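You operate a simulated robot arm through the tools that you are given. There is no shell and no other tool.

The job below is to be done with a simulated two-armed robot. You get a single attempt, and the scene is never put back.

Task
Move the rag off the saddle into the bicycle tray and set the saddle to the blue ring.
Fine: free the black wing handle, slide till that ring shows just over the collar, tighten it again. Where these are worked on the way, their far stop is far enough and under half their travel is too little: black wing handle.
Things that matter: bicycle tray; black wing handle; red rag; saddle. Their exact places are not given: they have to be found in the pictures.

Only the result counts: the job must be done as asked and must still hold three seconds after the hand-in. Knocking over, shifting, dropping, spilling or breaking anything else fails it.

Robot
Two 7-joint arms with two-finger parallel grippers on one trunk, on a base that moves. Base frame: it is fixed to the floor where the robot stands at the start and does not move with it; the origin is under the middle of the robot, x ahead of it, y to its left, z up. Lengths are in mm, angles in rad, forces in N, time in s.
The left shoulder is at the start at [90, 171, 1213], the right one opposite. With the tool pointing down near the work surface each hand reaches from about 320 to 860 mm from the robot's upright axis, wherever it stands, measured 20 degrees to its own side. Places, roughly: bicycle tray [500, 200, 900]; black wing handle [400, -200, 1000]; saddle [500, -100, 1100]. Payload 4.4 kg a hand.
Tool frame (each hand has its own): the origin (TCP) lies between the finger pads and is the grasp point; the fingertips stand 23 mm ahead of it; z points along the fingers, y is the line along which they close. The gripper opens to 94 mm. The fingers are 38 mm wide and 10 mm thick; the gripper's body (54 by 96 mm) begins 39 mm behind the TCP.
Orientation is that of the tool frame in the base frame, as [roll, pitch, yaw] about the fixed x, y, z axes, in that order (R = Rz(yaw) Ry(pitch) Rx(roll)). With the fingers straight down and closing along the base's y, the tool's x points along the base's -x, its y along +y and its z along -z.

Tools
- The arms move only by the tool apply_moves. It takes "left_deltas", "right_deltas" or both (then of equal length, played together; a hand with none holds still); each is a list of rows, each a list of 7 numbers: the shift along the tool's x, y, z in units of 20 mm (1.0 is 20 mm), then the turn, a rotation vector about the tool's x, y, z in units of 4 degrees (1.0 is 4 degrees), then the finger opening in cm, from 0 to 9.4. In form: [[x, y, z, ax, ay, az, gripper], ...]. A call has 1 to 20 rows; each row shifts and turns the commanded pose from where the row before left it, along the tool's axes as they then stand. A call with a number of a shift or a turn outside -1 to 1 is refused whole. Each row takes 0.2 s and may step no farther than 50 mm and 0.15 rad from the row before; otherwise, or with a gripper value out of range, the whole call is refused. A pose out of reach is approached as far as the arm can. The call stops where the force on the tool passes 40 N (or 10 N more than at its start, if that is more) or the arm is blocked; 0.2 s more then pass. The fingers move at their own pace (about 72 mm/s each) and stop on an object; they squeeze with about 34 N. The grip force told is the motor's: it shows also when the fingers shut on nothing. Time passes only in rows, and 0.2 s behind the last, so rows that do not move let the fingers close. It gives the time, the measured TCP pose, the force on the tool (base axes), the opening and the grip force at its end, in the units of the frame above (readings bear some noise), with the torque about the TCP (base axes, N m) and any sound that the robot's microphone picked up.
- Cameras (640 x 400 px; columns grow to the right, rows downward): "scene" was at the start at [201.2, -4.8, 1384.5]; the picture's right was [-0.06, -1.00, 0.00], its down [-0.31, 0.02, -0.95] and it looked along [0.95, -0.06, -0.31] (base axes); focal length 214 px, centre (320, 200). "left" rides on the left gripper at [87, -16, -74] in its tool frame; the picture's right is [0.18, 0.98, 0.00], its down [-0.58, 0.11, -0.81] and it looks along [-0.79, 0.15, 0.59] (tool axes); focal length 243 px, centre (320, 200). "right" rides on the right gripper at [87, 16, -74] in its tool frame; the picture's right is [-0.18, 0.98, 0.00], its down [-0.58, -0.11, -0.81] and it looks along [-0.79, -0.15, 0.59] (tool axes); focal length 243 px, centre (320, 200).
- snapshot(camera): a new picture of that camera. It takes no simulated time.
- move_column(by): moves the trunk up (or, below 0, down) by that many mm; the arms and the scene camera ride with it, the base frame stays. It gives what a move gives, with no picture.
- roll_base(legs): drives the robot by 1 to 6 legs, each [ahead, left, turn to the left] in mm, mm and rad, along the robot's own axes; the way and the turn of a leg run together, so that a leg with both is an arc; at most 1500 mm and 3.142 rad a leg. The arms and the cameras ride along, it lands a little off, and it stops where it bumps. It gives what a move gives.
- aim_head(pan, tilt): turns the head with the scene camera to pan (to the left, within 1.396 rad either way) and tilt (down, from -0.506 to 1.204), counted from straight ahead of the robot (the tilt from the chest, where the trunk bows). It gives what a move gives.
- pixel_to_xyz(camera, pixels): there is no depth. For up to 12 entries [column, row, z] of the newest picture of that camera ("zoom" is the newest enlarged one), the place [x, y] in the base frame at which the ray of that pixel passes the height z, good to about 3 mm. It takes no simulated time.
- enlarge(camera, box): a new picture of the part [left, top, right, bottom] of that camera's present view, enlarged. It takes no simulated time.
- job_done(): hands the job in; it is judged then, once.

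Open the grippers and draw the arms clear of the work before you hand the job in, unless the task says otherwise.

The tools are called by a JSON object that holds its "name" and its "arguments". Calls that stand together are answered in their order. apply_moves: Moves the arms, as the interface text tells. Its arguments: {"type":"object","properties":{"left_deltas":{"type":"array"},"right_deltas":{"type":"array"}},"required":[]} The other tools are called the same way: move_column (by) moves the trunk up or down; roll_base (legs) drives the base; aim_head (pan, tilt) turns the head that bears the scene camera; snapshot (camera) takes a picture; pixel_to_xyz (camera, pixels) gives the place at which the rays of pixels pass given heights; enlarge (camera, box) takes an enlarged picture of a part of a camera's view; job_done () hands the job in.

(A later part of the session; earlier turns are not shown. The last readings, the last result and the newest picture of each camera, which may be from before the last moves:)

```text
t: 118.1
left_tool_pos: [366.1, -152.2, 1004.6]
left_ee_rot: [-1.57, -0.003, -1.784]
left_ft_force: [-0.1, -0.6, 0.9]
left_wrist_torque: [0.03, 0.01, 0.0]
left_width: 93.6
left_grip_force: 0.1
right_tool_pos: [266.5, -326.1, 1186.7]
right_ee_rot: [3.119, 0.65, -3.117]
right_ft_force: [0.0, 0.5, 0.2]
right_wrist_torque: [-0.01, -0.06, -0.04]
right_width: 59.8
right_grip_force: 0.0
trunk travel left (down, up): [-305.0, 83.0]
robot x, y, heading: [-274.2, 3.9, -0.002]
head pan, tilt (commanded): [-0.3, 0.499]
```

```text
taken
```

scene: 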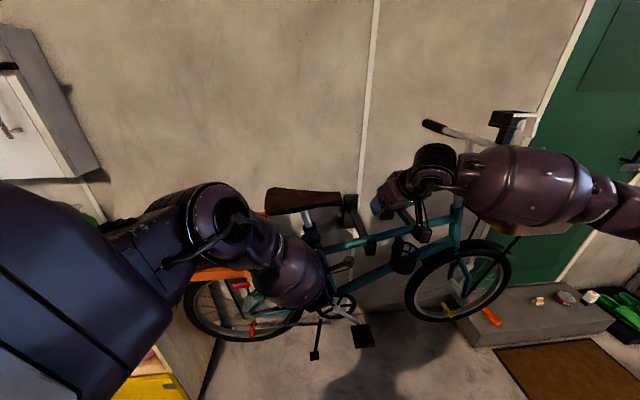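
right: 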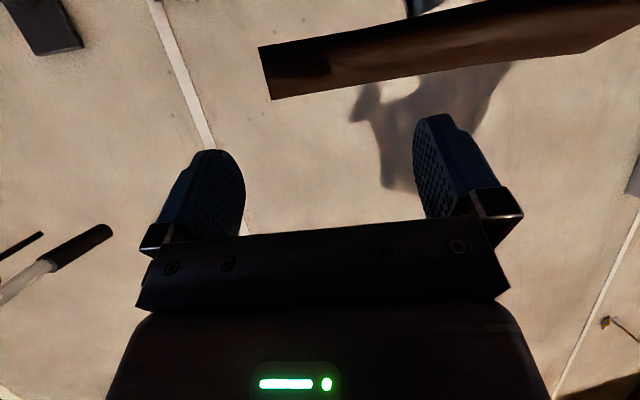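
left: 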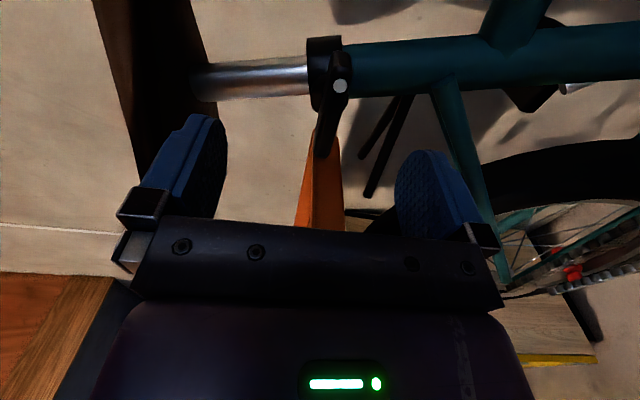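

The bar now shows at about (330,105) with the dot at (340,87). I enlarge for the exact alignment.

{"name": "enlarge", "arguments": {"camera": "left", "box": [260, 20, 420, 180]}}

{"name": "pixel_to_xyz", "arguments": {"camera": "zoom", "pixels": [[320, 200, 1000]]}}

```text
2.50 times, centred on (340, 100) of left
```

zoom: 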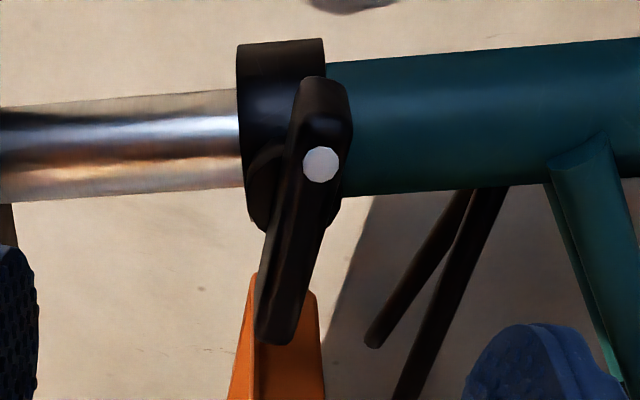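

```text
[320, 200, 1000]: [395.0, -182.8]
```

The bar's middle is about 5 mm to the side, 6 mm below and 47 mm ahead of the TCP. I correct and advance 34 mm so the pads overlap the bar by about 10 mm.

{"name": "apply_moves", "arguments": {"left_deltas": [[0.25, 0.28, 0, 0, 0, 0, 9.4], [0, 0, 0.6, 0, 0, 0, 9.4], [0, 0, 0.6, 0, 0, 0, 9.4], [0, 0, 0.5, 0, 0, 0, 9.4], [0, 0, 0, 0, 0, 0, 9.4]]}}

{"name": "snapshot", "arguments": {"camera": "left"}}

{"name": "enlarge", "arguments": {"camera": "left", "box": [220, 60, 420, 220]}}

```text
t: 119.3
left_tool_pos: [411.5, -153.3, 1007.5]
left_ee_rot: [-1.559, -0.004, -1.769]
left_ft_force: [0.8, 0.6, 0.1]
left_wrist_torque: [-0.04, 0.0, -0.02]
left_width: 93.9
left_grip_force: 0.1
right_tool_pos: [266.9, -325.1, 1185.1]
right_ee_rot: [3.119, 0.648, -3.117]
right_ft_force: [0.1, 0.1, 0.5]
right_wrist_torque: [-0.01, 0.01, 0.01]
right_width: 60.1
right_grip_force: 0.0
trunk travel left (down, up): [-305.0, 83.0]
robot x, y, heading: [-274.3, 5.3, -0.0]
head pan, tilt (commanded): [-0.3, 0.499]
```

```text
taken
```

left: 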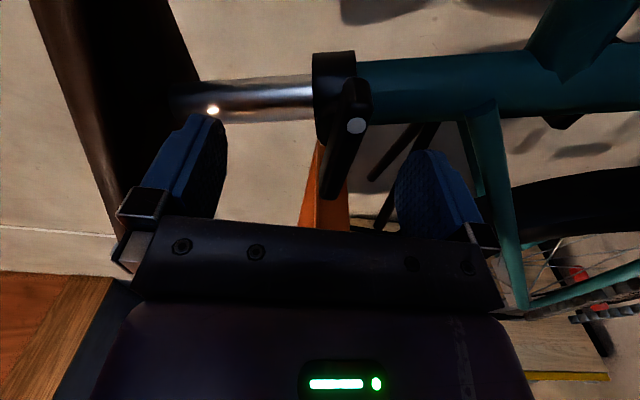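

```text
2.50 times, centred on (320, 140) of left
```

zoom: 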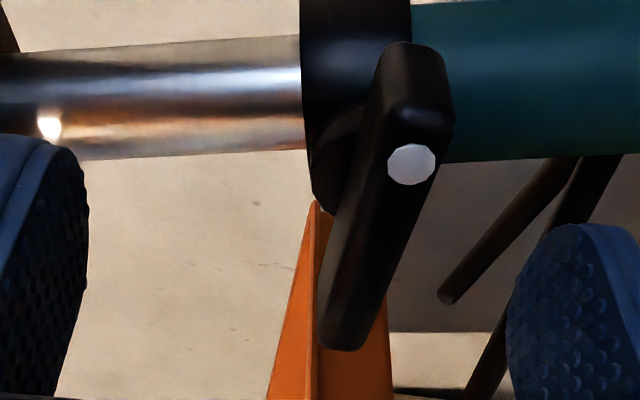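

The hand ended some mm off the commanded place: (411,-153,1007). I let it settle with two still rows and read again.

{"name": "apply_moves", "arguments": {"left_deltas": [[0, 0, 0, 0, 0, 0, 9.4], [0, 0, 0, 0, 0, 0, 9.4], [0, 0, 0, 0, 0, 0, 9.4]]}}

```text
t: 120.1
left_tool_pos: [409.5, -152.4, 1003.2]
left_ee_rot: [-1.564, -0.001, -1.766]
left_ft_force: [0.8, 0.5, 0.2]
left_wrist_torque: [-0.05, 0.02, -0.01]
left_width: 94.0
left_grip_force: 0.0
right_tool_pos: [267.5, -325.8, 1187.0]
right_ee_rot: [3.119, 0.65, -3.117]
right_ft_force: [0.3, -1.3, 0.3]
right_wrist_torque: [-0.01, 0.01, 0.0]
right_width: 60.0
right_grip_force: 0.0
trunk travel left (down, up): [-305.0, 83.0]
robot x, y, heading: [-277.8, 1.1, 0.0]
head pan, tilt (commanded): [-0.3, 0.499]
```

It is still creeping toward the target. I wait a bit more.

{"name": "apply_moves", "arguments": {"left_deltas": [[0, 0, 0, 0, 0, 0, 9.4], [0, 0, 0, 0, 0, 0, 9.4], [0, 0, 0, 0, 0, 0, 9.4], [0, 0, 0, 0, 0, 0, 9.4], [0, 0, 0, 0, 0, 0, 9.4], [0, 0, 0, 0, 0, 0, 9.4]]}}

{"name": "enlarge", "arguments": {"camera": "left", "box": [220, 60, 420, 220]}}

```text
t: 121.5
left_tool_pos: [408.4, -153.1, 1002.9]
left_ee_rot: [-1.565, -0.001, -1.767]
left_ft_force: [0.2, -0.5, -0.1]
left_wrist_torque: [-0.01, 0.0, -0.04]
left_width: 93.7
left_grip_force: 0.1
right_tool_pos: [267.7, -326.0, 1185.3]
right_ee_rot: [3.119, 0.651, -3.116]
right_ft_force: [-0.5, -0.1, 0.4]
right_wrist_torque: [-0.01, -0.03, 0.0]
right_width: 60.0
right_grip_force: 0.1
trunk travel left (down, up): [-305.0, 83.0]
robot x, y, heading: [-274.1, 3.0, 0.001]
head pan, tilt (commanded): [-0.3, 0.499]
```

```text
2.50 times, centred on (320, 140) of left
```

zoom: 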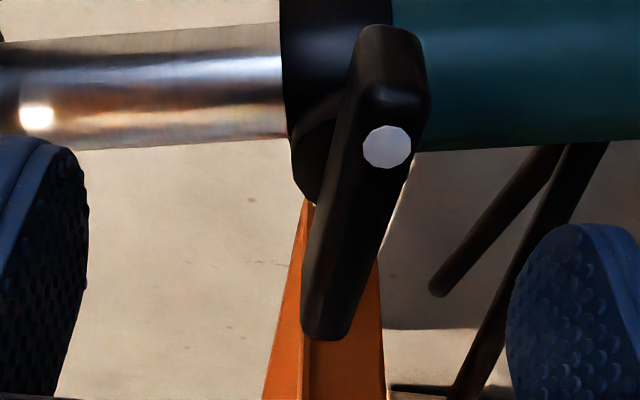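

The arm cannot quite reach across the body here. I draw back 80 mm and shift the base 130 mm to the right so the handle lies nearer the left arm's natural side.

{"name": "apply_moves", "arguments": {"left_deltas": [[0, 0, -0.9, 0, 0, 0, 9.4], [0, 0, -0.9, 0, 0, 0, 9.4], [0, 0, -0.9, 0, 0, 0, 9.4], [0, 0, -0.9, 0, 0, 0, 9.4], [0, 0, -0.9, 0, 0, 0, 9.4]]}}

{"name": "aim_head", "arguments": {"pan": -1.0, "tilt": 0.8}}

{"name": "snapshot", "arguments": {"camera": "scene"}}

```text
t: 122.7
left_tool_pos: [311.7, -142.1, 996.0]
left_ee_rot: [-1.571, 0.001, -1.783]
left_ft_force: [0.8, -0.4, -0.5]
left_wrist_torque: [0.03, 0.0, 0.03]
left_width: 94.1
left_grip_force: 0.1
right_tool_pos: [266.0, -326.5, 1187.3]
right_ee_rot: [3.119, 0.65, -3.118]
right_ft_force: [-0.3, 0.8, 0.5]
right_wrist_torque: [-0.01, 0.02, 0.02]
right_width: 60.1
right_grip_force: 0.1
trunk travel left (down, up): [-305.0, 83.0]
robot x, y, heading: [-275.5, 2.6, -0.002]
head pan, tilt (commanded): [-0.3, 0.499]
```

```text
t: 123.8
left_tool_pos: [313.2, -143.0, 998.0]
left_ee_rot: [-1.569, -0.004, -1.783]
left_ft_force: [-0.2, -0.2, 0.1]
left_wrist_torque: [0.03, 0.01, -0.04]
left_width: 94.0
left_grip_force: 0.1
right_tool_pos: [265.6, -325.9, 1186.1]
right_ee_rot: [3.119, 0.65, -3.116]
right_ft_force: [-1.2, 0.2, 0.4]
right_wrist_torque: [-0.01, 0.01, -0.03]
right_width: 60.0
right_grip_force: 0.1
trunk travel left (down, up): [-305.0, 83.0]
robot x, y, heading: [-275.5, 3.7, -0.004]
head pan, tilt (commanded): [-1.0, 0.799]
```

```text
taken
```

scene: 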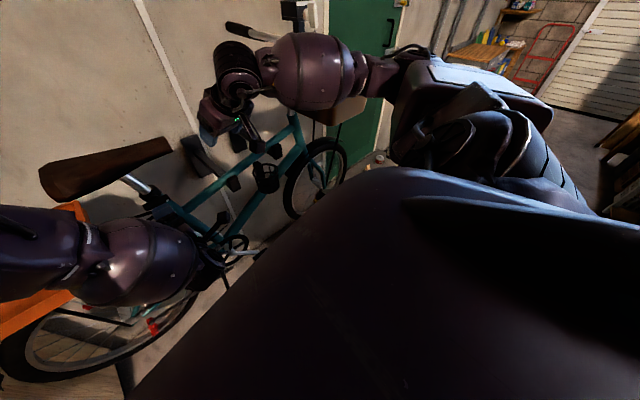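

The floor to the right is free and the handlebar is far ahead (≈(592,-648,1313)). I shift the base 130 mm to the right.

{"name": "roll_base", "arguments": {"legs": [[0, -130, 0]]}}

{"name": "apply_moves", "arguments": {"left_deltas": [[-0.9, 0, 0, 0, 0, 0, 9.4], [-0.9, 0, 0, 0, 0, 0, 9.4], [-0.9, 0, 0, 0, 0, 0, 9.4], [-0.9, 0, 0, 0, 0, 0, 9.4], [-0.9, 0, 0, 0, 0, 0, 9.4], [-0.9, 0, 0, 0, 0, 0, 9.4], [0, 0, 0, 0, 0, 0, 9.4]]}}

{"name": "snapshot", "arguments": {"camera": "left"}}

{"name": "aim_head", "arguments": {"pan": 0.0, "tilt": 0.6}}

{"name": "snapshot", "arguments": {"camera": "scene"}}

```text
t: 125.6
left_tool_pos: [312.1, -270.6, 1000.4]
left_ee_rot: [-1.567, -0.007, -1.783]
left_ft_force: [0.3, -0.1, -0.4]
left_wrist_torque: [0.01, 0.0, -0.03]
left_width: 94.2
left_grip_force: 0.0
right_tool_pos: [265.5, -452.2, 1186.9]
right_ee_rot: [3.12, 0.647, -3.116]
right_ft_force: [0.3, -0.5, 0.8]
right_wrist_torque: [0.0, 0.0, -0.02]
right_width: 60.0
right_grip_force: 0.1
trunk travel left (down, up): [-305.0, 83.0]
robot x, y, heading: [-277.6, -129.6, 0.002]
head pan, tilt (commanded): [-1.0, 0.799]
```

```text
t: 127.2
left_tool_pos: [323.3, -185.6, 1012.1]
left_ee_rot: [-1.571, -0.008, -1.776]
left_ft_force: [-0.3, 0.7, 0.4]
left_wrist_torque: [0.02, 0.03, 0.0]
left_width: 94.0
left_grip_force: 0.0
left hand out of reach, approached as far as the arm can: row 5, 6
right_tool_pos: [264.9, -453.3, 1186.8]
right_ee_rot: [3.12, 0.648, -3.116]
right_ft_force: [-0.5, 1.3, 0.7]
right_wrist_torque: [0.01, -0.05, -0.04]
right_width: 60.2
right_grip_force: 0.0
trunk travel left (down, up): [-305.0, 83.0]
robot x, y, heading: [-278.4, -127.0, 0.004]
head pan, tilt (commanded): [-1.0, 0.799]
```

```text
taken
```

left: 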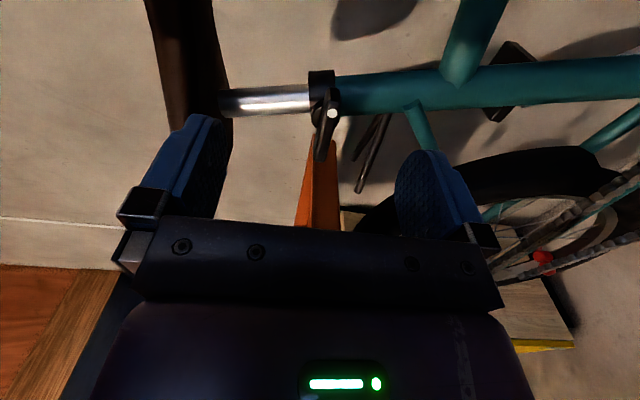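

```text
t: 128.5
left_tool_pos: [324.0, -184.4, 1011.1]
left_ee_rot: [-1.57, -0.007, -1.776]
left_ft_force: [-1.0, -0.6, 0.4]
left_wrist_torque: [-0.06, -0.02, -0.01]
left_width: 93.9
left_grip_force: 0.2
right_tool_pos: [263.9, -452.5, 1186.5]
right_ee_rot: [3.121, 0.648, -3.115]
right_ft_force: [-0.7, 0.2, -0.5]
right_wrist_torque: [-0.03, -0.01, 0.02]
right_width: 60.1
right_grip_force: 0.0
trunk travel left (down, up): [-305.0, 83.0]
robot x, y, heading: [-275.4, -127.0, -0.001]
head pan, tilt (commanded): [0.0, 0.6]
```

```text
taken
```

scene: 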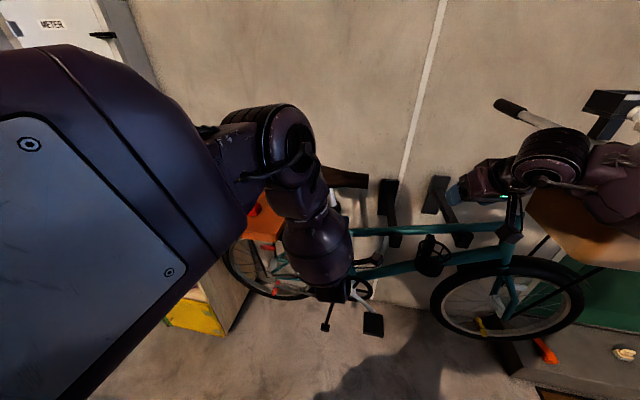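

The left arm gets tight here too; by symmetry the right arm should suit this heading better. I withdraw the left hand up and back and then will use the right hand on the handle.

{"name": "apply_moves", "arguments": {"left_deltas": [[0, -0.8, -0.5, 0, 0, 0.5, 9.4], [0, -0.9, -0.5, 0, 0, 1, 9.4], [0, -0.9, -0.5, 0, 0, 1, 9.4], [0, -0.9, -0.3, 0, 0, 1, 9.4], [0, -0.9, 0, 0, 0, 1, 9.4], [0, -0.9, 0, 0, 0, 1, 9.4], [0, 0, 0, 0, 0, 1, 9.4], [0, 0, 0, 0, 0, 1, 9.4], [0, 0, 0, 0, 0, 1, 9.4], [0, 0, 0, 0, 0, 1, 9.4], [0, 0, 0, 0, 0, 1, 9.4], [0, 0, 0, 0, 0, 1, 9.4], [0, 0, 0, 0, 0, 1, 9.4], [0, 0, 0, 0, 0, 1, 9.4], [0, 0, 0, 0, 0, 1, 9.4], [0, 0, 0, 0, 0, 1, 9.4], [0, 0, 0, 0, 0, 1, 9.4], [0, 0, 0, 0, 0, 1, 9.4], [0, 0, 0, 0, 0, 1, 9.4]]}}

{"name": "snapshot", "arguments": {"camera": "scene"}}

{"name": "snapshot", "arguments": {"camera": "left"}}

```text
t: 132.7
left_tool_pos: [306.0, -157.3, 1119.5]
left_ee_rot: [-1.588, 1.235, -1.708]
left_ft_force: [-0.6, -0.7, -0.1]
left_wrist_torque: [-0.02, -0.01, 0.02]
left_width: 94.2
left_grip_force: 0.1
right_tool_pos: [265.1, -452.8, 1185.8]
right_ee_rot: [3.12, 0.649, -3.112]
right_ft_force: [-0.9, -0.2, 0.2]
right_wrist_torque: [0.0, 0.01, 0.01]
right_width: 59.8
right_grip_force: 0.1
trunk travel left (down, up): [-305.0, 83.0]
robot x, y, heading: [-276.7, -126.4, -0.003]
head pan, tilt (commanded): [0.0, 0.6]
stopped in row 19 (left hand): the arm was blocked; the commanded pose is now the measured one
```

```text
taken
```

scene: 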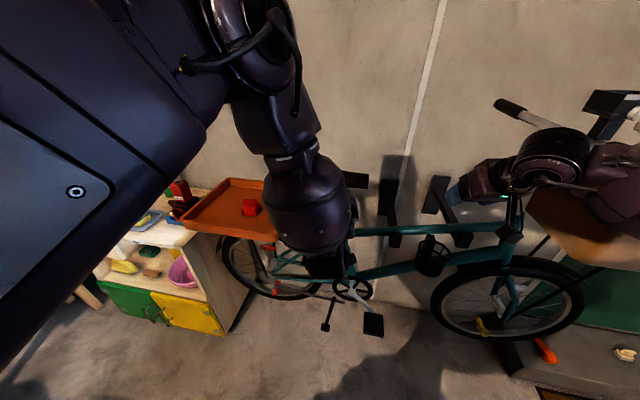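

```text
taken
```

left: 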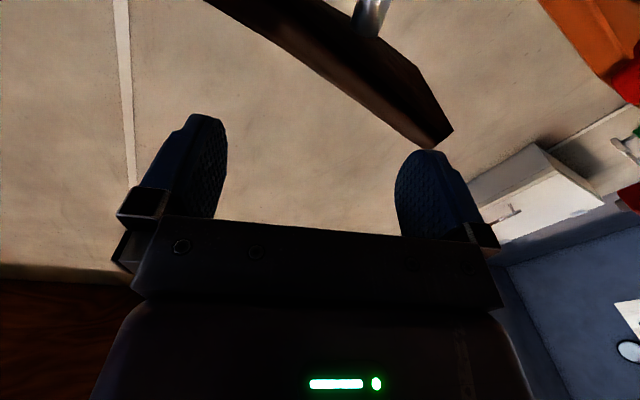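

The left arm was blocked at the end, likely against the robot's own body with its raised elbow. I reverse: pitch the hand back down, which brings the elbow out again.

{"name": "apply_moves", "arguments": {"left_deltas": [[0, 0, -0.3, 0, 1, 0, 9.4], [0, 0, -0.3, 0, 1, 0, 9.4], [0, 0, 0, 0, 1, 0, 9.4], [0, 0, 0, 0, 1, 0, 9.4], [0, 0, 0, 0, 1, 0, 9.4], [0, 0, 0, 0, 1, 0, 9.4], [0, 0, 0, 0, 1, 0, 9.4], [0, 0, 0, 0, 1, 0, 9.4], [0, 0, 0, 0, 1, 0, 9.4], [0, 0, 0, 0, 1, 0, 9.4]]}}

{"name": "snapshot", "arguments": {"camera": "scene"}}

```text
t: 134.9
left_tool_pos: [292.9, -158.0, 1120.7]
left_ee_rot: [-2.651, 0.805, -2.902]
left_ft_force: [-0.1, 1.2, 0.2]
left_wrist_torque: [-0.01, 0.01, 0.02]
left_width: 94.0
left_grip_force: 0.0
right_tool_pos: [264.1, -453.3, 1186.3]
right_ee_rot: [3.118, 0.648, -3.115]
right_ft_force: [-1.1, -1.0, 0.0]
right_wrist_torque: [-0.01, -0.01, -0.01]
right_width: 60.0
right_grip_force: 0.0
trunk travel left (down, up): [-305.0, 83.0]
robot x, y, heading: [-277.0, -125.6, -0.002]
head pan, tilt (commanded): [0.0, 0.6]
```

```text
taken
```

scene: 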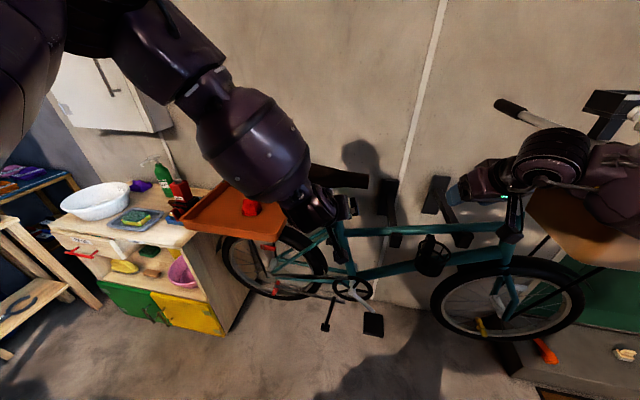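

The elbow is swinging back out. I finish turning the left hand to point down and then move it up and left.

{"name": "apply_moves", "arguments": {"left_deltas": [[0, 0, 0, -0.4, 1, 0, 9.4], [0, 0, 0, -0.4, 1, 0, 9.4], [0, 0, 0, -0.4, 1, 0, 9.4], [0, 0, 0, -0.4, 1, 0, 9.4], [0, 0, 0, -0.4, 1, 0, 9.4], [0, 0, 0, -0.4, 1, 0, 9.4], [0, 0, 0, -0.4, 1, 0, 9.4], [0, 0, 0, -0.4, 1, 0, 9.4], [0, 0, 0, -0.4, 1, 0, 9.4], [0, 0, 0, -0.4, 1, 0, 9.4], [0, 0, 0, -0.4, 1, 0, 9.4]]}}

{"name": "apply_moves", "arguments": {"left_deltas": [[0, 0.3, -0.9, 0, 0, 0, 9.4], [0, 0.6, -0.9, 0, 0, 0, 9.4], [0, 0.9, -0.9, 0, 0, 0, 9.4], [0, 0.9, -0.9, 0, 0, 0, 9.4], [0, 0.9, -0.9, 0, 0, 0, 9.4], [0, 0.9, -0.9, 0, 0, 0, 9.4], [0, 0.9, -0.9, 0, 0, 0, 9.4], [0, 0.9, -0.9, 0, 0, 0, 9.4], [0, 0.9, -0.9, 0, 0, 0, 9.4], [0, 0.9, -0.9, 0, 0, 0, 9.4]]}}

{"name": "snapshot", "arguments": {"camera": "scene"}}

```text
t: 137.3
left_tool_pos: [295.3, -158.8, 1120.9]
left_ee_rot: [-3.076, 0.066, -3.128]
left_ft_force: [0.1, -0.2, 0.5]
left_wrist_torque: [0.02, -0.01, 0.05]
left_width: 94.1
left_grip_force: 0.1
right_tool_pos: [264.3, -453.2, 1186.3]
right_ee_rot: [3.118, 0.65, -3.115]
right_ft_force: [0.1, 0.2, 0.5]
right_wrist_torque: [0.01, 0.0, -0.01]
right_width: 59.8
right_grip_force: 0.0
trunk travel left (down, up): [-305.0, 83.0]
robot x, y, heading: [-283.0, -122.8, 0.001]
head pan, tilt (commanded): [0.0, 0.6]
```

```text
t: 139.5
left_tool_pos: [279.1, 14.5, 1289.1]
left_ee_rot: [-3.074, 0.066, -3.127]
left_ft_force: [-0.5, 0.2, 0.2]
left_wrist_torque: [-0.02, -0.01, 0.0]
left_width: 94.0
left_grip_force: 0.0
right_tool_pos: [264.4, -453.1, 1186.9]
right_ee_rot: [3.119, 0.65, -3.116]
right_ft_force: [0.3, -0.2, -0.4]
right_wrist_torque: [-0.01, 0.01, 0.01]
right_width: 60.0
right_grip_force: 0.0
trunk travel left (down, up): [-305.0, 83.0]
robot x, y, heading: [-277.0, -125.1, -0.002]
head pan, tilt (commanded): [0.0, 0.6]
```

```text
taken
```

scene: 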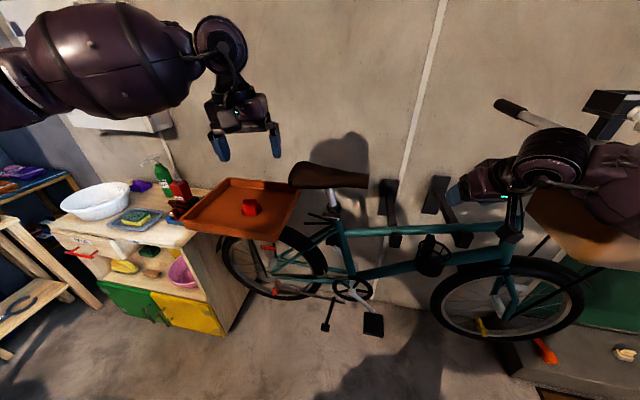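

The left hand is back in a normal pose. I set the base to about (−185,−40) turned −0.44 rad so that the right arm can point along the handle's stem comfortably, mirroring the pose that worked on the left.

{"name": "roll_base", "arguments": {"legs": [[92, 85, 0], [0, 0, -0.44]]}}

{"name": "snapshot", "arguments": {"camera": "scene"}}

```text
t: 142.2
left_tool_pos: [377.1, -156.1, 1289.7]
left_ee_rot: [-3.077, 0.067, 2.714]
left_ft_force: [-1.2, -0.7, 0.3]
left_wrist_torque: [0.01, 0.05, -0.01]
left_width: 94.1
left_grip_force: 0.0
right_tool_pos: [162.7, -571.1, 1186.4]
right_ee_rot: [3.117, 0.648, 2.721]
right_ft_force: [0.6, 0.1, -0.6]
right_wrist_torque: [0.01, 0.0, 0.02]
right_width: 60.0
right_grip_force: 0.2
trunk travel left (down, up): [-305.0, 83.0]
robot x, y, heading: [-187.0, -37.3, -0.444]
head pan, tilt (commanded): [0.0, 0.6]
```

```text
taken
```

scene: 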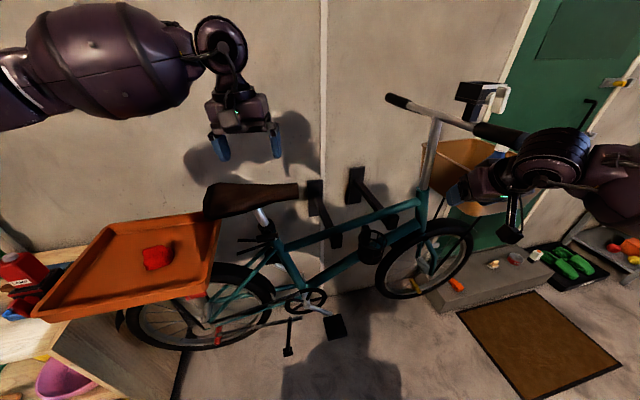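

I now have a clear view. I move the left hand away to the left over the tray, then bring the right hand across in front of the clamp.

{"name": "apply_moves", "arguments": {"left_deltas": [[0, 0.9, 0, 0, 0, 0, 9.4], [0, 1, 0, 0, 0, 0, 9.4], [0, 1, 0, 0, 0, 0, 9.4], [0, 1, 0, 0, 0, 0, 9.4], [0, 1, 0, 0, 0, 0, 9.4], [0, 1, 0, 0, 0, 0, 9.4], [0, 1, 0, 0, 0, 0, 9.4], [0, 1, 0, 0, 0, 0, 9.4], [0, 1, 0, 0, 0, 0, 9.4], [0, 1, 0, 0, 0, 0, 9.4], [0, 1, 0, 0, 0, 0, 9.4]], "right_deltas": [[0.1, 0.9, -0.08, 0, 0, 0, 9.4], [0.1, 1, -0.08, 0, 0, 0, 9.4], [0.1, 1, -0.08, 0, 0, 0, 9.4], [0.1, 1, -0.08, 0, 0, 0, 9.4], [0.1, 1, -0.08, 0, 0, 0, 9.4], [0.1, 1, -0.08, 0, 0, 0, 9.4], [0.1, 1, -0.08, 0, 0, 0, 9.4], [0.1, 1, -0.08, 0, 0, 0, 9.4], [0.1, 1, -0.08, 0, 0, 0, 9.4], [0.1, 1, -0.08, 0, 0, 0, 9.4], [0.1, 1, -0.08, 0, 0, 0, 9.4]]}}

{"name": "snapshot", "arguments": {"camera": "scene"}}

```text
t: 144.6
left_tool_pos: [470.1, 43.6, 1274.1]
left_ee_rot: [-3.077, 0.063, 2.715]
left_ft_force: [0.8, 0.1, -0.1]
left_wrist_torque: [0.01, 0.01, -0.03]
left_width: 93.9
left_grip_force: 0.2
right_tool_pos: [224.5, -358.3, 1191.2]
right_ee_rot: [3.119, 0.648, 2.723]
right_ft_force: [0.6, -0.8, 0.2]
right_wrist_torque: [-0.02, 0.02, 0.02]
right_width: 94.2
right_grip_force: 0.0
trunk travel left (down, up): [-305.0, 83.0]
robot x, y, heading: [-189.8, -44.6, -0.438]
head pan, tilt (commanded): [0.0, 0.6]
```

```text
taken
```

scene: 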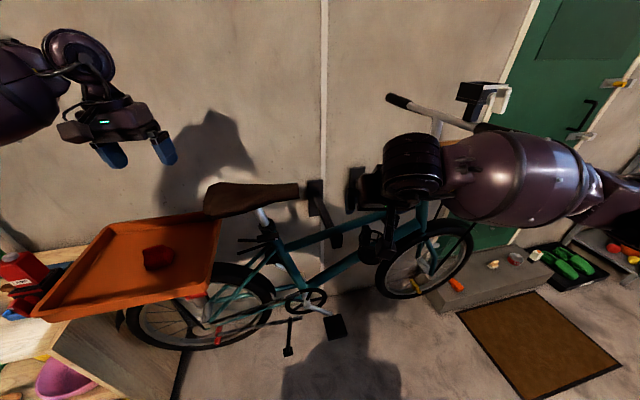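

Both hands move freely. I continue the right hand leftward with a slight yaw correction.

{"name": "apply_moves", "arguments": {"right_deltas": [[0.1, 1, -0.05, -0.157, 0, -0.207, 9.4], [0.1, 1, -0.05, -0.157, 0, -0.207, 9.4], [0.1, 1, -0.05, -0.157, 0, -0.207, 9.4], [0.1, 1, -0.05, -0.157, 0, -0.207, 9.4], [0.1, 1, -0.05, -0.157, 0, -0.207, 9.4], [0.1, 1, -0.05, -0.157, 0, -0.207, 9.4], [0.1, 1, -0.05, -0.157, 0, -0.207, 9.4], [0.1, 1, -0.05, -0.157, 0, -0.207, 9.4], [0.1, 1, -0.05, -0.157, 0, -0.207, 9.4], [0.1, 1, -0.05, -0.157, 0, -0.207, 9.4], [0, 0.7, 0, -0.157, 0, -0.207, 9.4]]}}

{"name": "snapshot", "arguments": {"camera": "scene"}}

{"name": "snapshot", "arguments": {"camera": "right"}}

```text
t: 147.0
left_tool_pos: [468.6, 43.1, 1275.3]
left_ee_rot: [-3.078, 0.068, 2.716]
left_ft_force: [-0.9, 0.8, -0.3]
left_wrist_torque: [0.0, -0.02, -0.04]
left_width: 94.0
left_grip_force: 0.1
right_tool_pos: [269.3, -149.0, 1190.9]
right_ee_rot: [3.119, 0.652, 2.923]
right_ft_force: [-0.3, 0.8, 0.4]
right_wrist_torque: [-0.03, 0.0, -0.02]
right_width: 94.2
right_grip_force: 0.1
trunk travel left (down, up): [-305.0, 83.0]
robot x, y, heading: [-184.7, -41.4, -0.447]
head pan, tilt (commanded): [0.0, 0.6]
```

```text
taken
```

scene: 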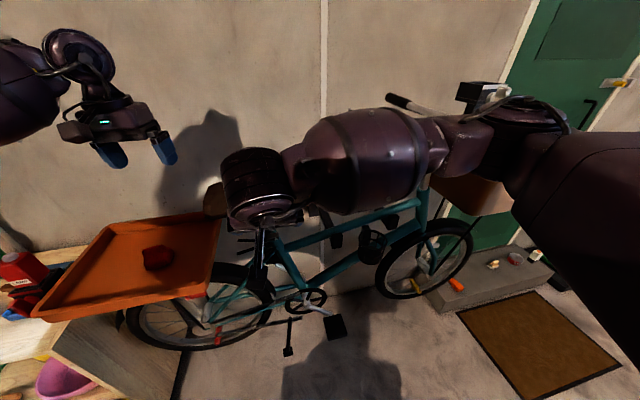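

```text
taken
```

right: 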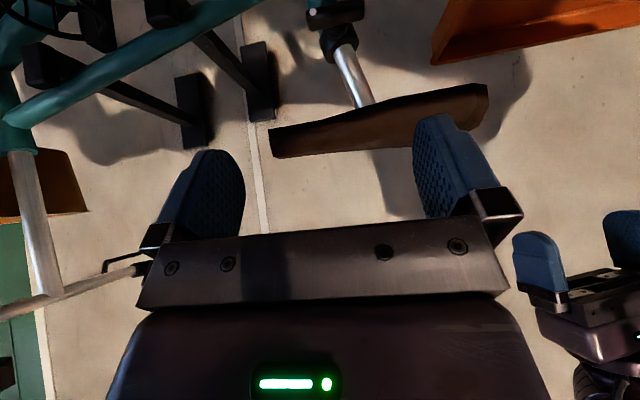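

The right hand is in front of the clamp at (269,-149,1191). I lower it 180 mm and pitch it to horizontal.

{"name": "apply_moves", "arguments": {"right_deltas": [[0.607, 0, 0.795, 0, 0, 0, 9.4], [0.607, 0, 0.795, 0, 0, 0, 9.4], [0.607, 0, 0.795, 0, 0, 0, 9.4], [0.607, 0, 0.795, 0, 0, 0, 9.4], [0.607, 0, 0.795, 0, 0, 0, 9.4], [0.607, 0, 0.795, 0, 0, 0, 9.4], [0.607, 0, 0.795, 0, 0, 0, 9.4], [0.607, 0, 0.795, 0, 0, 0, 9.4], [0.607, 0, 0.795, 0, 0, 0, 9.4]]}}

{"name": "apply_moves", "arguments": {"right_deltas": [[0, 0, 0, 0, -1, 0, 9.4], [0, 0, 0, 0, -1, 0, 9.4], [0, 0, 0, 0, -1, 0, 9.4], [0, 0, 0, 0, -1, 0, 9.4], [0, 0, 0, 0, -1, 0, 9.4], [0, 0, 0, 0, -1, 0, 9.4], [0, 0, 0, 0, -1, 0, 9.4], [0, 0, 0, 0, -1, 0, 9.4], [0, 0, 0, 0, -1, 0, 9.4], [0, 0, 0, 0, -1, 0, 9.4], [0, 0, 0, 0, -1, 0, 9.4], [0, 0, 0, 0, -1, 0, 9.4], [0, 0, 0, 0, -1, 0, 9.4], [0, 0, 0, 0, -0.15, 0, 9.4]]}}

{"name": "snapshot", "arguments": {"camera": "scene"}}

{"name": "snapshot", "arguments": {"camera": "right"}}

```text
t: 149.0
left_tool_pos: [471.2, 42.4, 1274.6]
left_ee_rot: [-3.077, 0.065, 2.715]
left_ft_force: [0.1, 0.0, -0.8]
left_wrist_torque: [0.0, 0.02, -0.02]
left_width: 94.0
left_grip_force: 0.0
right_tool_pos: [270.4, -145.4, 1009.6]
right_ee_rot: [3.116, 0.652, 2.924]
right_ft_force: [0.2, 0.0, -0.4]
right_wrist_torque: [0.01, -0.04, -0.04]
right_width: 93.8
right_grip_force: 0.0
trunk travel left (down, up): [-305.0, 83.0]
robot x, y, heading: [-190.0, -38.6, -0.443]
head pan, tilt (commanded): [0.0, 0.6]
```

```text
t: 152.0
left_tool_pos: [469.5, 41.4, 1274.9]
left_ee_rot: [-3.077, 0.066, 2.715]
left_ft_force: [-0.3, -0.1, 0.4]
left_wrist_torque: [-0.01, -0.02, -0.03]
left_width: 94.1
left_grip_force: 0.0
right_tool_pos: [272.5, -155.6, 1013.5]
right_ee_rot: [1.426, 1.547, 1.203]
right_ft_force: [0.9, -0.8, -0.6]
right_wrist_torque: [-0.01, -0.01, 0.0]
right_width: 94.2
right_grip_force: 0.0
trunk travel left (down, up): [-305.0, 83.0]
robot x, y, heading: [-187.5, -37.9, -0.44]
head pan, tilt (commanded): [0.0, 0.6]
```

```text
taken
```

scene: 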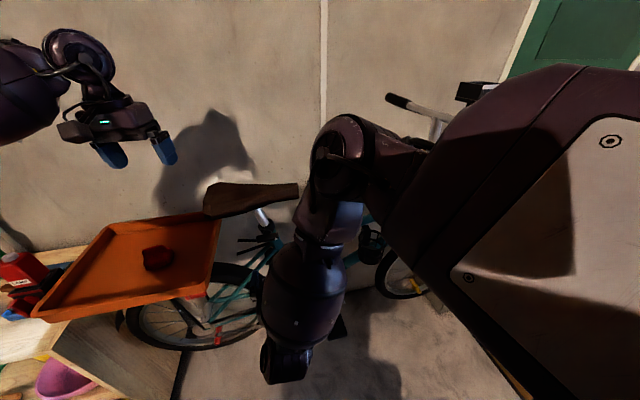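

```text
taken
```

right: 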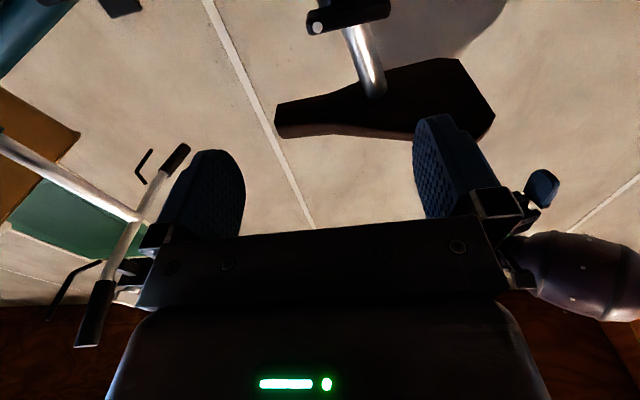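

Pitch is horizontal. Now I roll the hand +90° about its axis so the fingers close vertically.

{"name": "apply_moves", "arguments": {"right_deltas": [[0, 0, 0.2, 0, 0, 1, 9.4], [0, 0, 0.2, 0, 0, 1, 9.4], [0, 0, 0.2, 0, 0, 1, 9.4], [0, 0, 0.2, 0, 0, 1, 9.4], [0, 0, 0.2, 0, 0, 1, 9.4], [0, 0, 0, 0, 0, 1, 9.4], [0, 0, 0, 0, 0, 1, 9.4], [0, 0, 0, 0, 0, 1, 9.4], [0, 0, 0, 0, 0, 1, 9.4], [0, 0, 0, 0, 0, 1, 9.4], [0, 0, 0, 0, 0, 1, 9.4]]}}

{"name": "apply_moves", "arguments": {"right_deltas": [[0, 0, 0, 0, 0, 1, 9.4], [0, 0, 0, 0, 0, 1, 9.4], [0, 0, 0, 0, 0, 1, 9.4], [0, 0, 0, 0, 0, 1, 9.4], [0, 0, 0, 0, 0, 1, 9.4], [0, 0, 0, 0, 0, 1, 9.4], [0, 0, 0, 0, 0, 1, 9.4], [0, 0, 0, 0, 0, 1, 9.4], [0, 0, 0, 0, 0, 1, 9.4], [0, 0, 0, 0, 0, 1, 9.4], [0, 0, 0, 0, 0, 1, 9.4], [0, 0, 0, 0, 0, 0.5, 9.4]]}}

{"name": "snapshot", "arguments": {"camera": "scene"}}

{"name": "snapshot", "arguments": {"camera": "right"}}

```text
t: 154.4
left_tool_pos: [469.0, 42.3, 1274.7]
left_ee_rot: [-3.076, 0.065, 2.714]
left_ft_force: [-0.5, 0.3, 0.3]
left_wrist_torque: [0.02, 0.0, 0.01]
left_width: 94.0
left_grip_force: 0.1
right_tool_pos: [289.7, -152.7, 1011.9]
right_ee_rot: [1.572, 0.783, 1.365]
right_ft_force: [0.0, 0.5, -0.4]
right_wrist_torque: [-0.03, 0.02, -0.01]
right_width: 93.9
right_grip_force: 0.0
trunk travel left (down, up): [-305.0, 83.0]
robot x, y, heading: [-188.8, -39.6, -0.445]
head pan, tilt (commanded): [0.0, 0.6]
```

```text
t: 157.0
left_tool_pos: [468.7, 41.4, 1274.9]
left_ee_rot: [-3.076, 0.069, 2.713]
left_ft_force: [0.5, -0.1, 0.8]
left_wrist_torque: [-0.02, -0.01, 0.01]
left_width: 93.9
left_grip_force: 0.1
right_tool_pos: [289.1, -151.4, 1011.4]
right_ee_rot: [1.57, -0.02, 1.364]
right_ft_force: [-0.7, -0.1, 0.2]
right_wrist_torque: [-0.03, 0.01, -0.03]
right_width: 94.0
right_grip_force: 0.0
trunk travel left (down, up): [-305.0, 83.0]
robot x, y, heading: [-183.9, -40.9, -0.438]
head pan, tilt (commanded): [0.0, 0.6]
```

```text
taken
```

scene: 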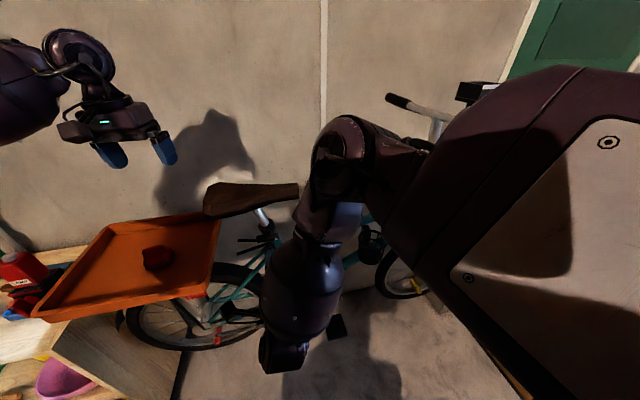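

```text
taken
```

right: 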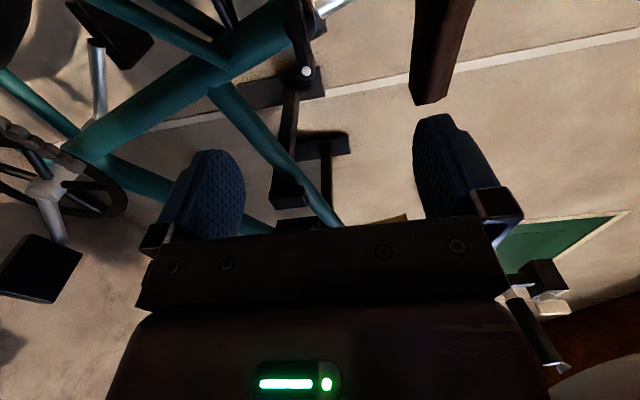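

I enlarge the right camera's view of the handle (dot at (307,72)).

{"name": "enlarge", "arguments": {"camera": "right", "box": [220, 0, 400, 140]}}

{"name": "pixel_to_xyz", "arguments": {"camera": "right", "pixels": [[307, 72, 1000], [307, 72, 995], [307, 72, 1005]]}}

```text
2.86 times, centred on (310, 70) of right
```

zoom: 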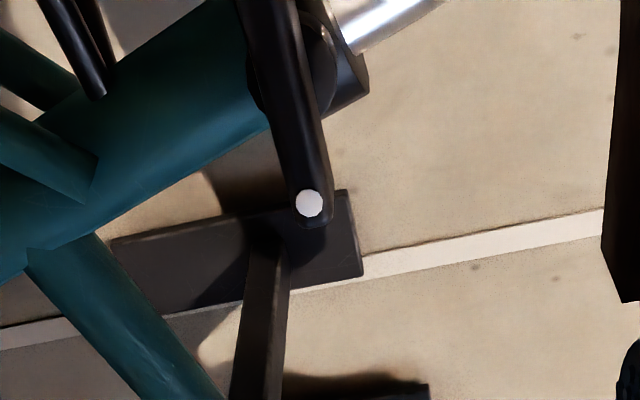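

```text
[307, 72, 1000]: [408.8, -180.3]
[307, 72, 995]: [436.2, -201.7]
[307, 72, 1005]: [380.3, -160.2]
```

The dot's place agrees, (409,-180,1000). The bar's middle should be near (412,-161.5,1000): I shift 15 mm left, 11 mm down, trim the angles and go ahead 80 mm.

{"name": "apply_moves", "arguments": {"right_deltas": [[0.77, -0.57, 0, 0, -0.2, -0.29, 9.4], [0, 0, 0.8, 0, 0, 0, 9.4], [0, 0, 0.8, 0, 0, 0, 9.4], [0, 0, 0.8, 0, 0, 0, 9.4], [0, 0, 0.8, 0, 0, 0, 9.4], [0, 0, 0.8, 0, 0, 0, 9.4], [0, 0, 0, 0, 0, 0, 9.4], [0, 0, 0, 0, 0, 0, 9.4]]}}

{"name": "snapshot", "arguments": {"camera": "right"}}

{"name": "enlarge", "arguments": {"camera": "right", "box": [220, 20, 420, 180]}}

```text
t: 158.8
left_tool_pos: [469.2, 43.0, 1274.6]
left_ee_rot: [-3.077, 0.063, 2.714]
left_ft_force: [-0.8, -0.2, -0.4]
left_wrist_torque: [0.02, 0.02, 0.0]
left_width: 94.1
left_grip_force: 0.0
right_tool_pos: [370.1, -157.3, 1000.0]
right_ee_rot: [1.571, 0.003, 1.345]
right_ft_force: [-0.2, 0.8, 0.0]
right_wrist_torque: [0.01, 0.0, -0.01]
right_width: 94.2
right_grip_force: 0.0
trunk travel left (down, up): [-305.0, 83.0]
robot x, y, heading: [-186.2, -39.2, -0.445]
head pan, tilt (commanded): [0.0, 0.6]
```

```text
taken
```

right: 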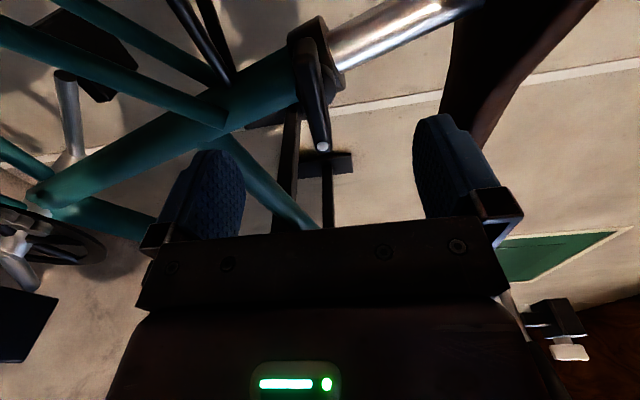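

```text
2.50 times, centred on (320, 100) of right
```

zoom: 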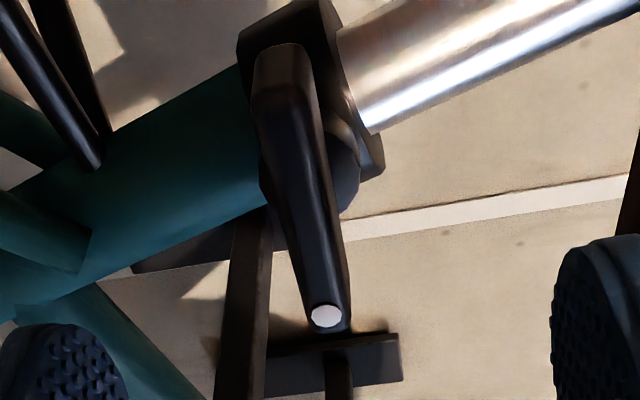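

The right hand tracks exactly here. The bar's middle is about 9 mm further left, the front face 42 mm ahead. I shift 9 mm left, advance 31 mm and look again before closing.

{"name": "apply_moves", "arguments": {"right_deltas": [[0.45, 0, 0, 0, 0, 0, 9.4], [0, 0, 0.6, 0, 0, 0, 9.4], [0, 0, 0.6, 0, 0, 0, 9.4], [0, 0, 0.35, 0, 0, 0, 9.4], [0, 0, 0, 0, 0, 0, 9.4]]}}

{"name": "snapshot", "arguments": {"camera": "right"}}

{"name": "enlarge", "arguments": {"camera": "right", "box": [220, 40, 420, 220]}}

```text
t: 160.0
left_tool_pos: [469.1, 41.9, 1274.9]
left_ee_rot: [-3.077, 0.066, 2.714]
left_ft_force: [-1.0, 0.4, 0.3]
left_wrist_torque: [0.0, 0.0, 0.01]
left_width: 94.0
left_grip_force: 0.1
right_tool_pos: [407.1, -159.7, 1003.2]
right_ee_rot: [1.567, -0.002, 1.337]
right_ft_force: [-0.4, -0.5, -0.1]
right_wrist_torque: [0.02, -0.01, 0.01]
right_width: 94.1
right_grip_force: 0.0
trunk travel left (down, up): [-305.0, 83.0]
robot x, y, heading: [-185.1, -42.9, -0.441]
head pan, tilt (commanded): [0.0, 0.6]
```

```text
taken
```

right: 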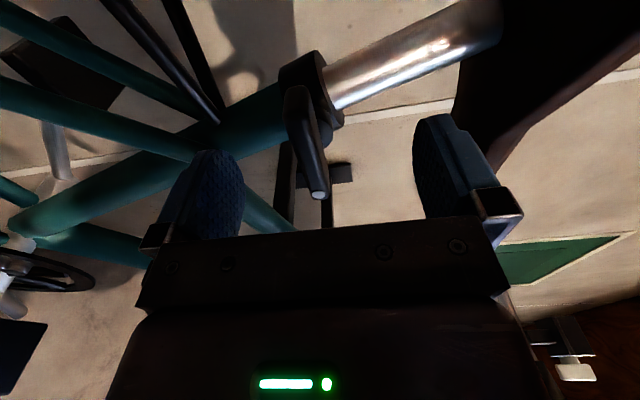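

```text
2.22 times, centred on (320, 130) of right
```

zoom: 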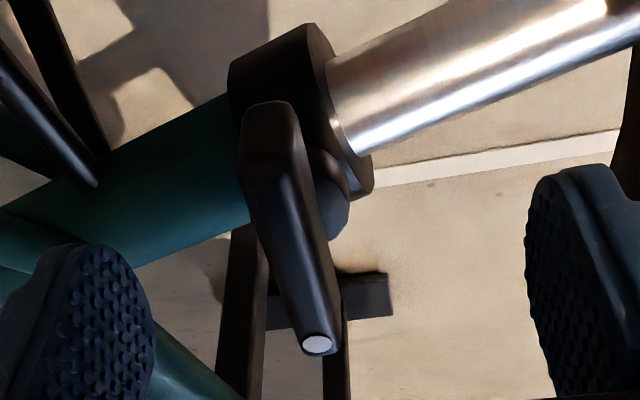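

The hand overshoots by some mm near its reach limit. I draw back 60 mm, bring the base 50 mm closer, and approach again.

{"name": "apply_moves", "arguments": {"right_deltas": [[0, 0, -0.8, 0, 0, 0, 9.4], [0, 0, -0.8, 0, 0, 0, 9.4], [0, 0, -0.8, 0, 0, 0, 9.4], [0, 0, -0.8, 0, 0, 0, 9.4], [0, 0, -0.3, 0, 0, 0, 9.4]]}}

{"name": "roll_base", "arguments": {"legs": [[48, 11, 0]]}}

{"name": "snapshot", "arguments": {"camera": "right"}}

{"name": "snapshot", "arguments": {"camera": "scene"}}

```text
t: 161.2
left_tool_pos: [469.0, 41.6, 1274.7]
left_ee_rot: [-3.076, 0.066, 2.712]
left_ft_force: [0.9, -0.2, -0.6]
left_wrist_torque: [-0.04, 0.01, -0.01]
left_width: 94.2
left_grip_force: 0.1
right_tool_pos: [337.1, -146.1, 998.2]
right_ee_rot: [1.57, 0.011, 1.339]
right_ft_force: [-0.1, -0.1, -0.8]
right_wrist_torque: [-0.01, 0.0, -0.01]
right_width: 94.2
right_grip_force: 0.0
trunk travel left (down, up): [-305.0, 83.0]
robot x, y, heading: [-186.8, -38.7, -0.438]
head pan, tilt (commanded): [0.0, 0.6]
```

```text
t: 162.1
left_tool_pos: [517.9, 32.0, 1274.4]
left_ee_rot: [-3.079, 0.066, 2.713]
left_ft_force: [0.7, 0.2, -0.4]
left_wrist_torque: [0.02, 0.0, 0.04]
left_width: 94.0
left_grip_force: 0.1
right_tool_pos: [387.3, -155.3, 1000.0]
right_ee_rot: [1.568, 0.006, 1.339]
right_ft_force: [0.0, -0.9, -1.3]
right_wrist_torque: [-0.02, -0.02, 0.0]
right_width: 93.9
right_grip_force: 0.0
trunk travel left (down, up): [-305.0, 83.0]
robot x, y, heading: [-134.9, -49.4, -0.44]
head pan, tilt (commanded): [0.0, 0.6]
```

```text
taken
```

right: 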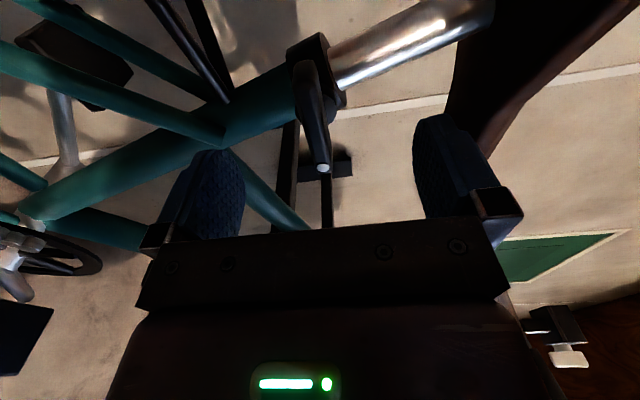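

```text
taken
```

scene: 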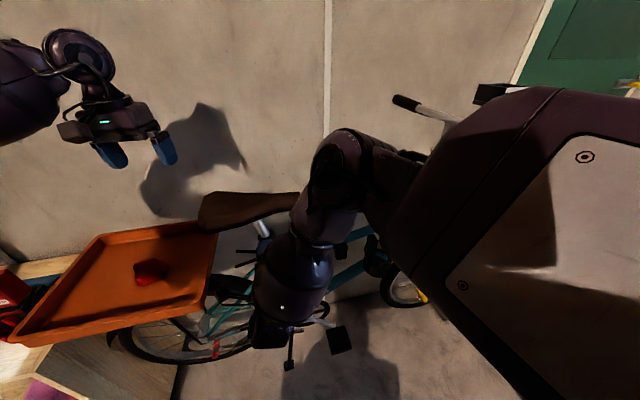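

TCP is (387,-155,1000); the bar's face is about 27 mm ahead. I trim 4 mm left, 1.5 mm down and advance 16 mm.

{"name": "apply_moves", "arguments": {"right_deltas": [[0.2, -0.08, 0.3, 0, 0, 0, 9.4], [0, 0, 0.5, 0, 0, 0, 9.4], [0, 0, 0, 0, 0, 0, 9.4], [0, 0, 0, 0, 0, 0, 9.4]]}}

{"name": "enlarge", "arguments": {"camera": "right", "box": [180, 40, 460, 240]}}

```text
t: 163.1
left_tool_pos: [516.7, 31.6, 1275.4]
left_ee_rot: [-3.076, 0.065, 2.711]
left_ft_force: [-1.5, -0.1, -0.8]
left_wrist_torque: [0.03, -0.02, -0.02]
left_width: 94.0
left_grip_force: 0.0
right_tool_pos: [404.3, -159.4, 1000.8]
right_ee_rot: [1.565, 0.007, 1.33]
right_ft_force: [-0.3, -0.7, 0.4]
right_wrist_torque: [0.02, 0.03, 0.01]
right_width: 94.3
right_grip_force: 0.1
trunk travel left (down, up): [-305.0, 83.0]
robot x, y, heading: [-137.1, -54.1, -0.445]
head pan, tilt (commanded): [0.0, 0.6]
```

```text
2.00 times, centred on (320, 140) of right
```

zoom: 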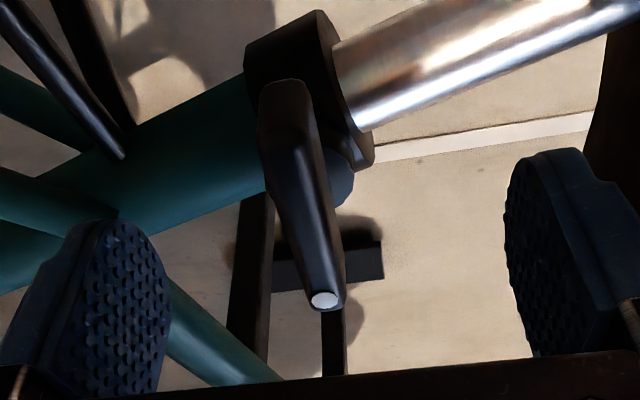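

The bar lies between the fingers, about 3 mm below the middle. I lower 2.5 mm and close the fingers on it.

{"name": "apply_moves", "arguments": {"right_deltas": [[0, -0.13, 0, 0, 0, 0, 9.4], [0, 0, 0, 0, 0, 0, 6], [0, 0, 0, 0, 0, 0, 4], [0, 0, 0, 0, 0, 0, 3]]}}

{"name": "enlarge", "arguments": {"camera": "right", "box": [180, 40, 460, 240]}}

```text
t: 164.1
left_tool_pos: [516.3, 32.9, 1274.2]
left_ee_rot: [-3.079, 0.064, 2.715]
left_ft_force: [0.1, -1.2, 0.3]
left_wrist_torque: [-0.03, 0.02, 0.02]
left_width: 93.9
left_grip_force: 0.1
right_tool_pos: [404.3, -160.4, 997.5]
right_ee_rot: [1.565, 0.007, 1.329]
right_ft_force: [0.5, -0.3, -0.6]
right_wrist_torque: [-0.01, 0.0, 0.0]
right_width: 29.9
right_grip_force: 0.1
trunk travel left (down, up): [-305.0, 83.0]
robot x, y, heading: [-136.3, -50.3, -0.441]
head pan, tilt (commanded): [0.0, 0.6]
```

```text
2.00 times, centred on (320, 140) of right
```

zoom: 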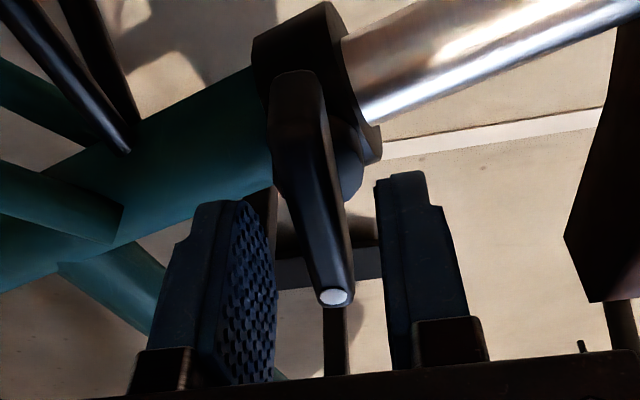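

The bar is centred between the fingers at 30 mm opening. I close onto it.

{"name": "apply_moves", "arguments": {"right_deltas": [[0, 0, 0, 0, 0, 0, 2], [0, 0, 0, 0, 0, 0, 0], [0, 0, 0, 0, 0, 0, 0], [0, 0, 0, 0, 0, 0, 0]]}}

{"name": "enlarge", "arguments": {"camera": "right", "box": [180, 40, 460, 240]}}

```text
t: 165.1
left_tool_pos: [517.4, 31.5, 1275.2]
left_ee_rot: [-3.078, 0.063, 2.716]
left_ft_force: [0.0, 0.0, 0.3]
left_wrist_torque: [0.0, 0.0, 0.01]
left_width: 94.0
left_grip_force: 0.1
right_tool_pos: [404.3, -159.5, 998.0]
right_ee_rot: [1.566, 0.004, 1.329]
right_ft_force: [-0.8, -2.8, 1.6]
right_wrist_torque: [0.0, 0.02, 0.45]
right_width: 11.7
right_grip_force: 45.0
trunk travel left (down, up): [-305.0, 83.0]
robot x, y, heading: [-138.2, -53.0, -0.438]
head pan, tilt (commanded): [0.0, 0.6]
```

```text
2.00 times, centred on (320, 140) of right
```

zoom: 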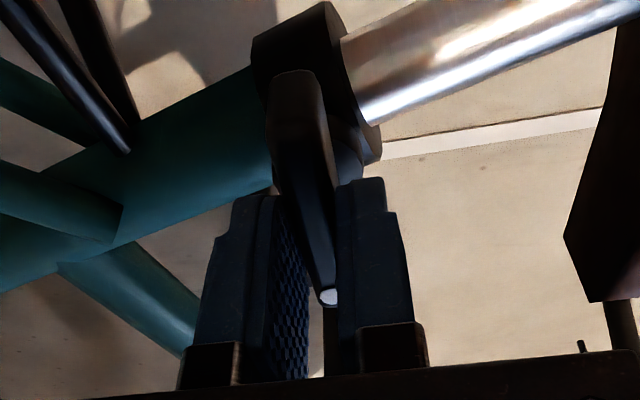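

The fingers hold the bar (11.7 mm, 45 N). I try turning it counter‑clockwise by 8° and read the torque.

{"name": "apply_moves", "arguments": {"right_deltas": [[0, 0, 0, 0, 0, -0.5, 0], [0, 0, 0, 0, 0, -0.5, 0], [0, 0, 0, 0, 0, -0.5, 0], [0, 0, 0, 0, 0, -0.5, 0]]}}

{"name": "enlarge", "arguments": {"camera": "right", "box": [180, 40, 460, 240]}}

```text
t: 166.1
left_tool_pos: [517.1, 33.2, 1275.2]
left_ee_rot: [-3.078, 0.066, 2.713]
left_ft_force: [0.2, 0.0, 0.3]
left_wrist_torque: [0.01, 0.03, 0.01]
left_width: 94.1
left_grip_force: 0.1
right_tool_pos: [403.9, -160.5, 997.8]
right_ee_rot: [1.567, 0.145, 1.328]
right_ft_force: [-9.3, 5.6, -9.9]
right_wrist_torque: [0.05, 0.37, 1.46]
right_width: 11.9
right_grip_force: 44.9
trunk travel left (down, up): [-305.0, 83.0]
robot x, y, heading: [-140.6, -47.6, -0.441]
head pan, tilt (commanded): [0.0, 0.6]
```

```text
2.00 times, centred on (320, 140) of right
```

zoom: 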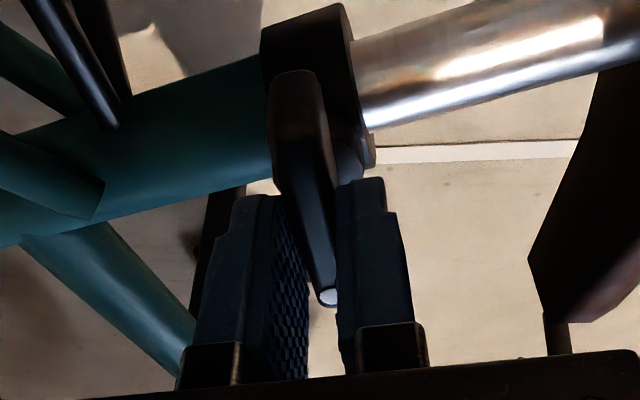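

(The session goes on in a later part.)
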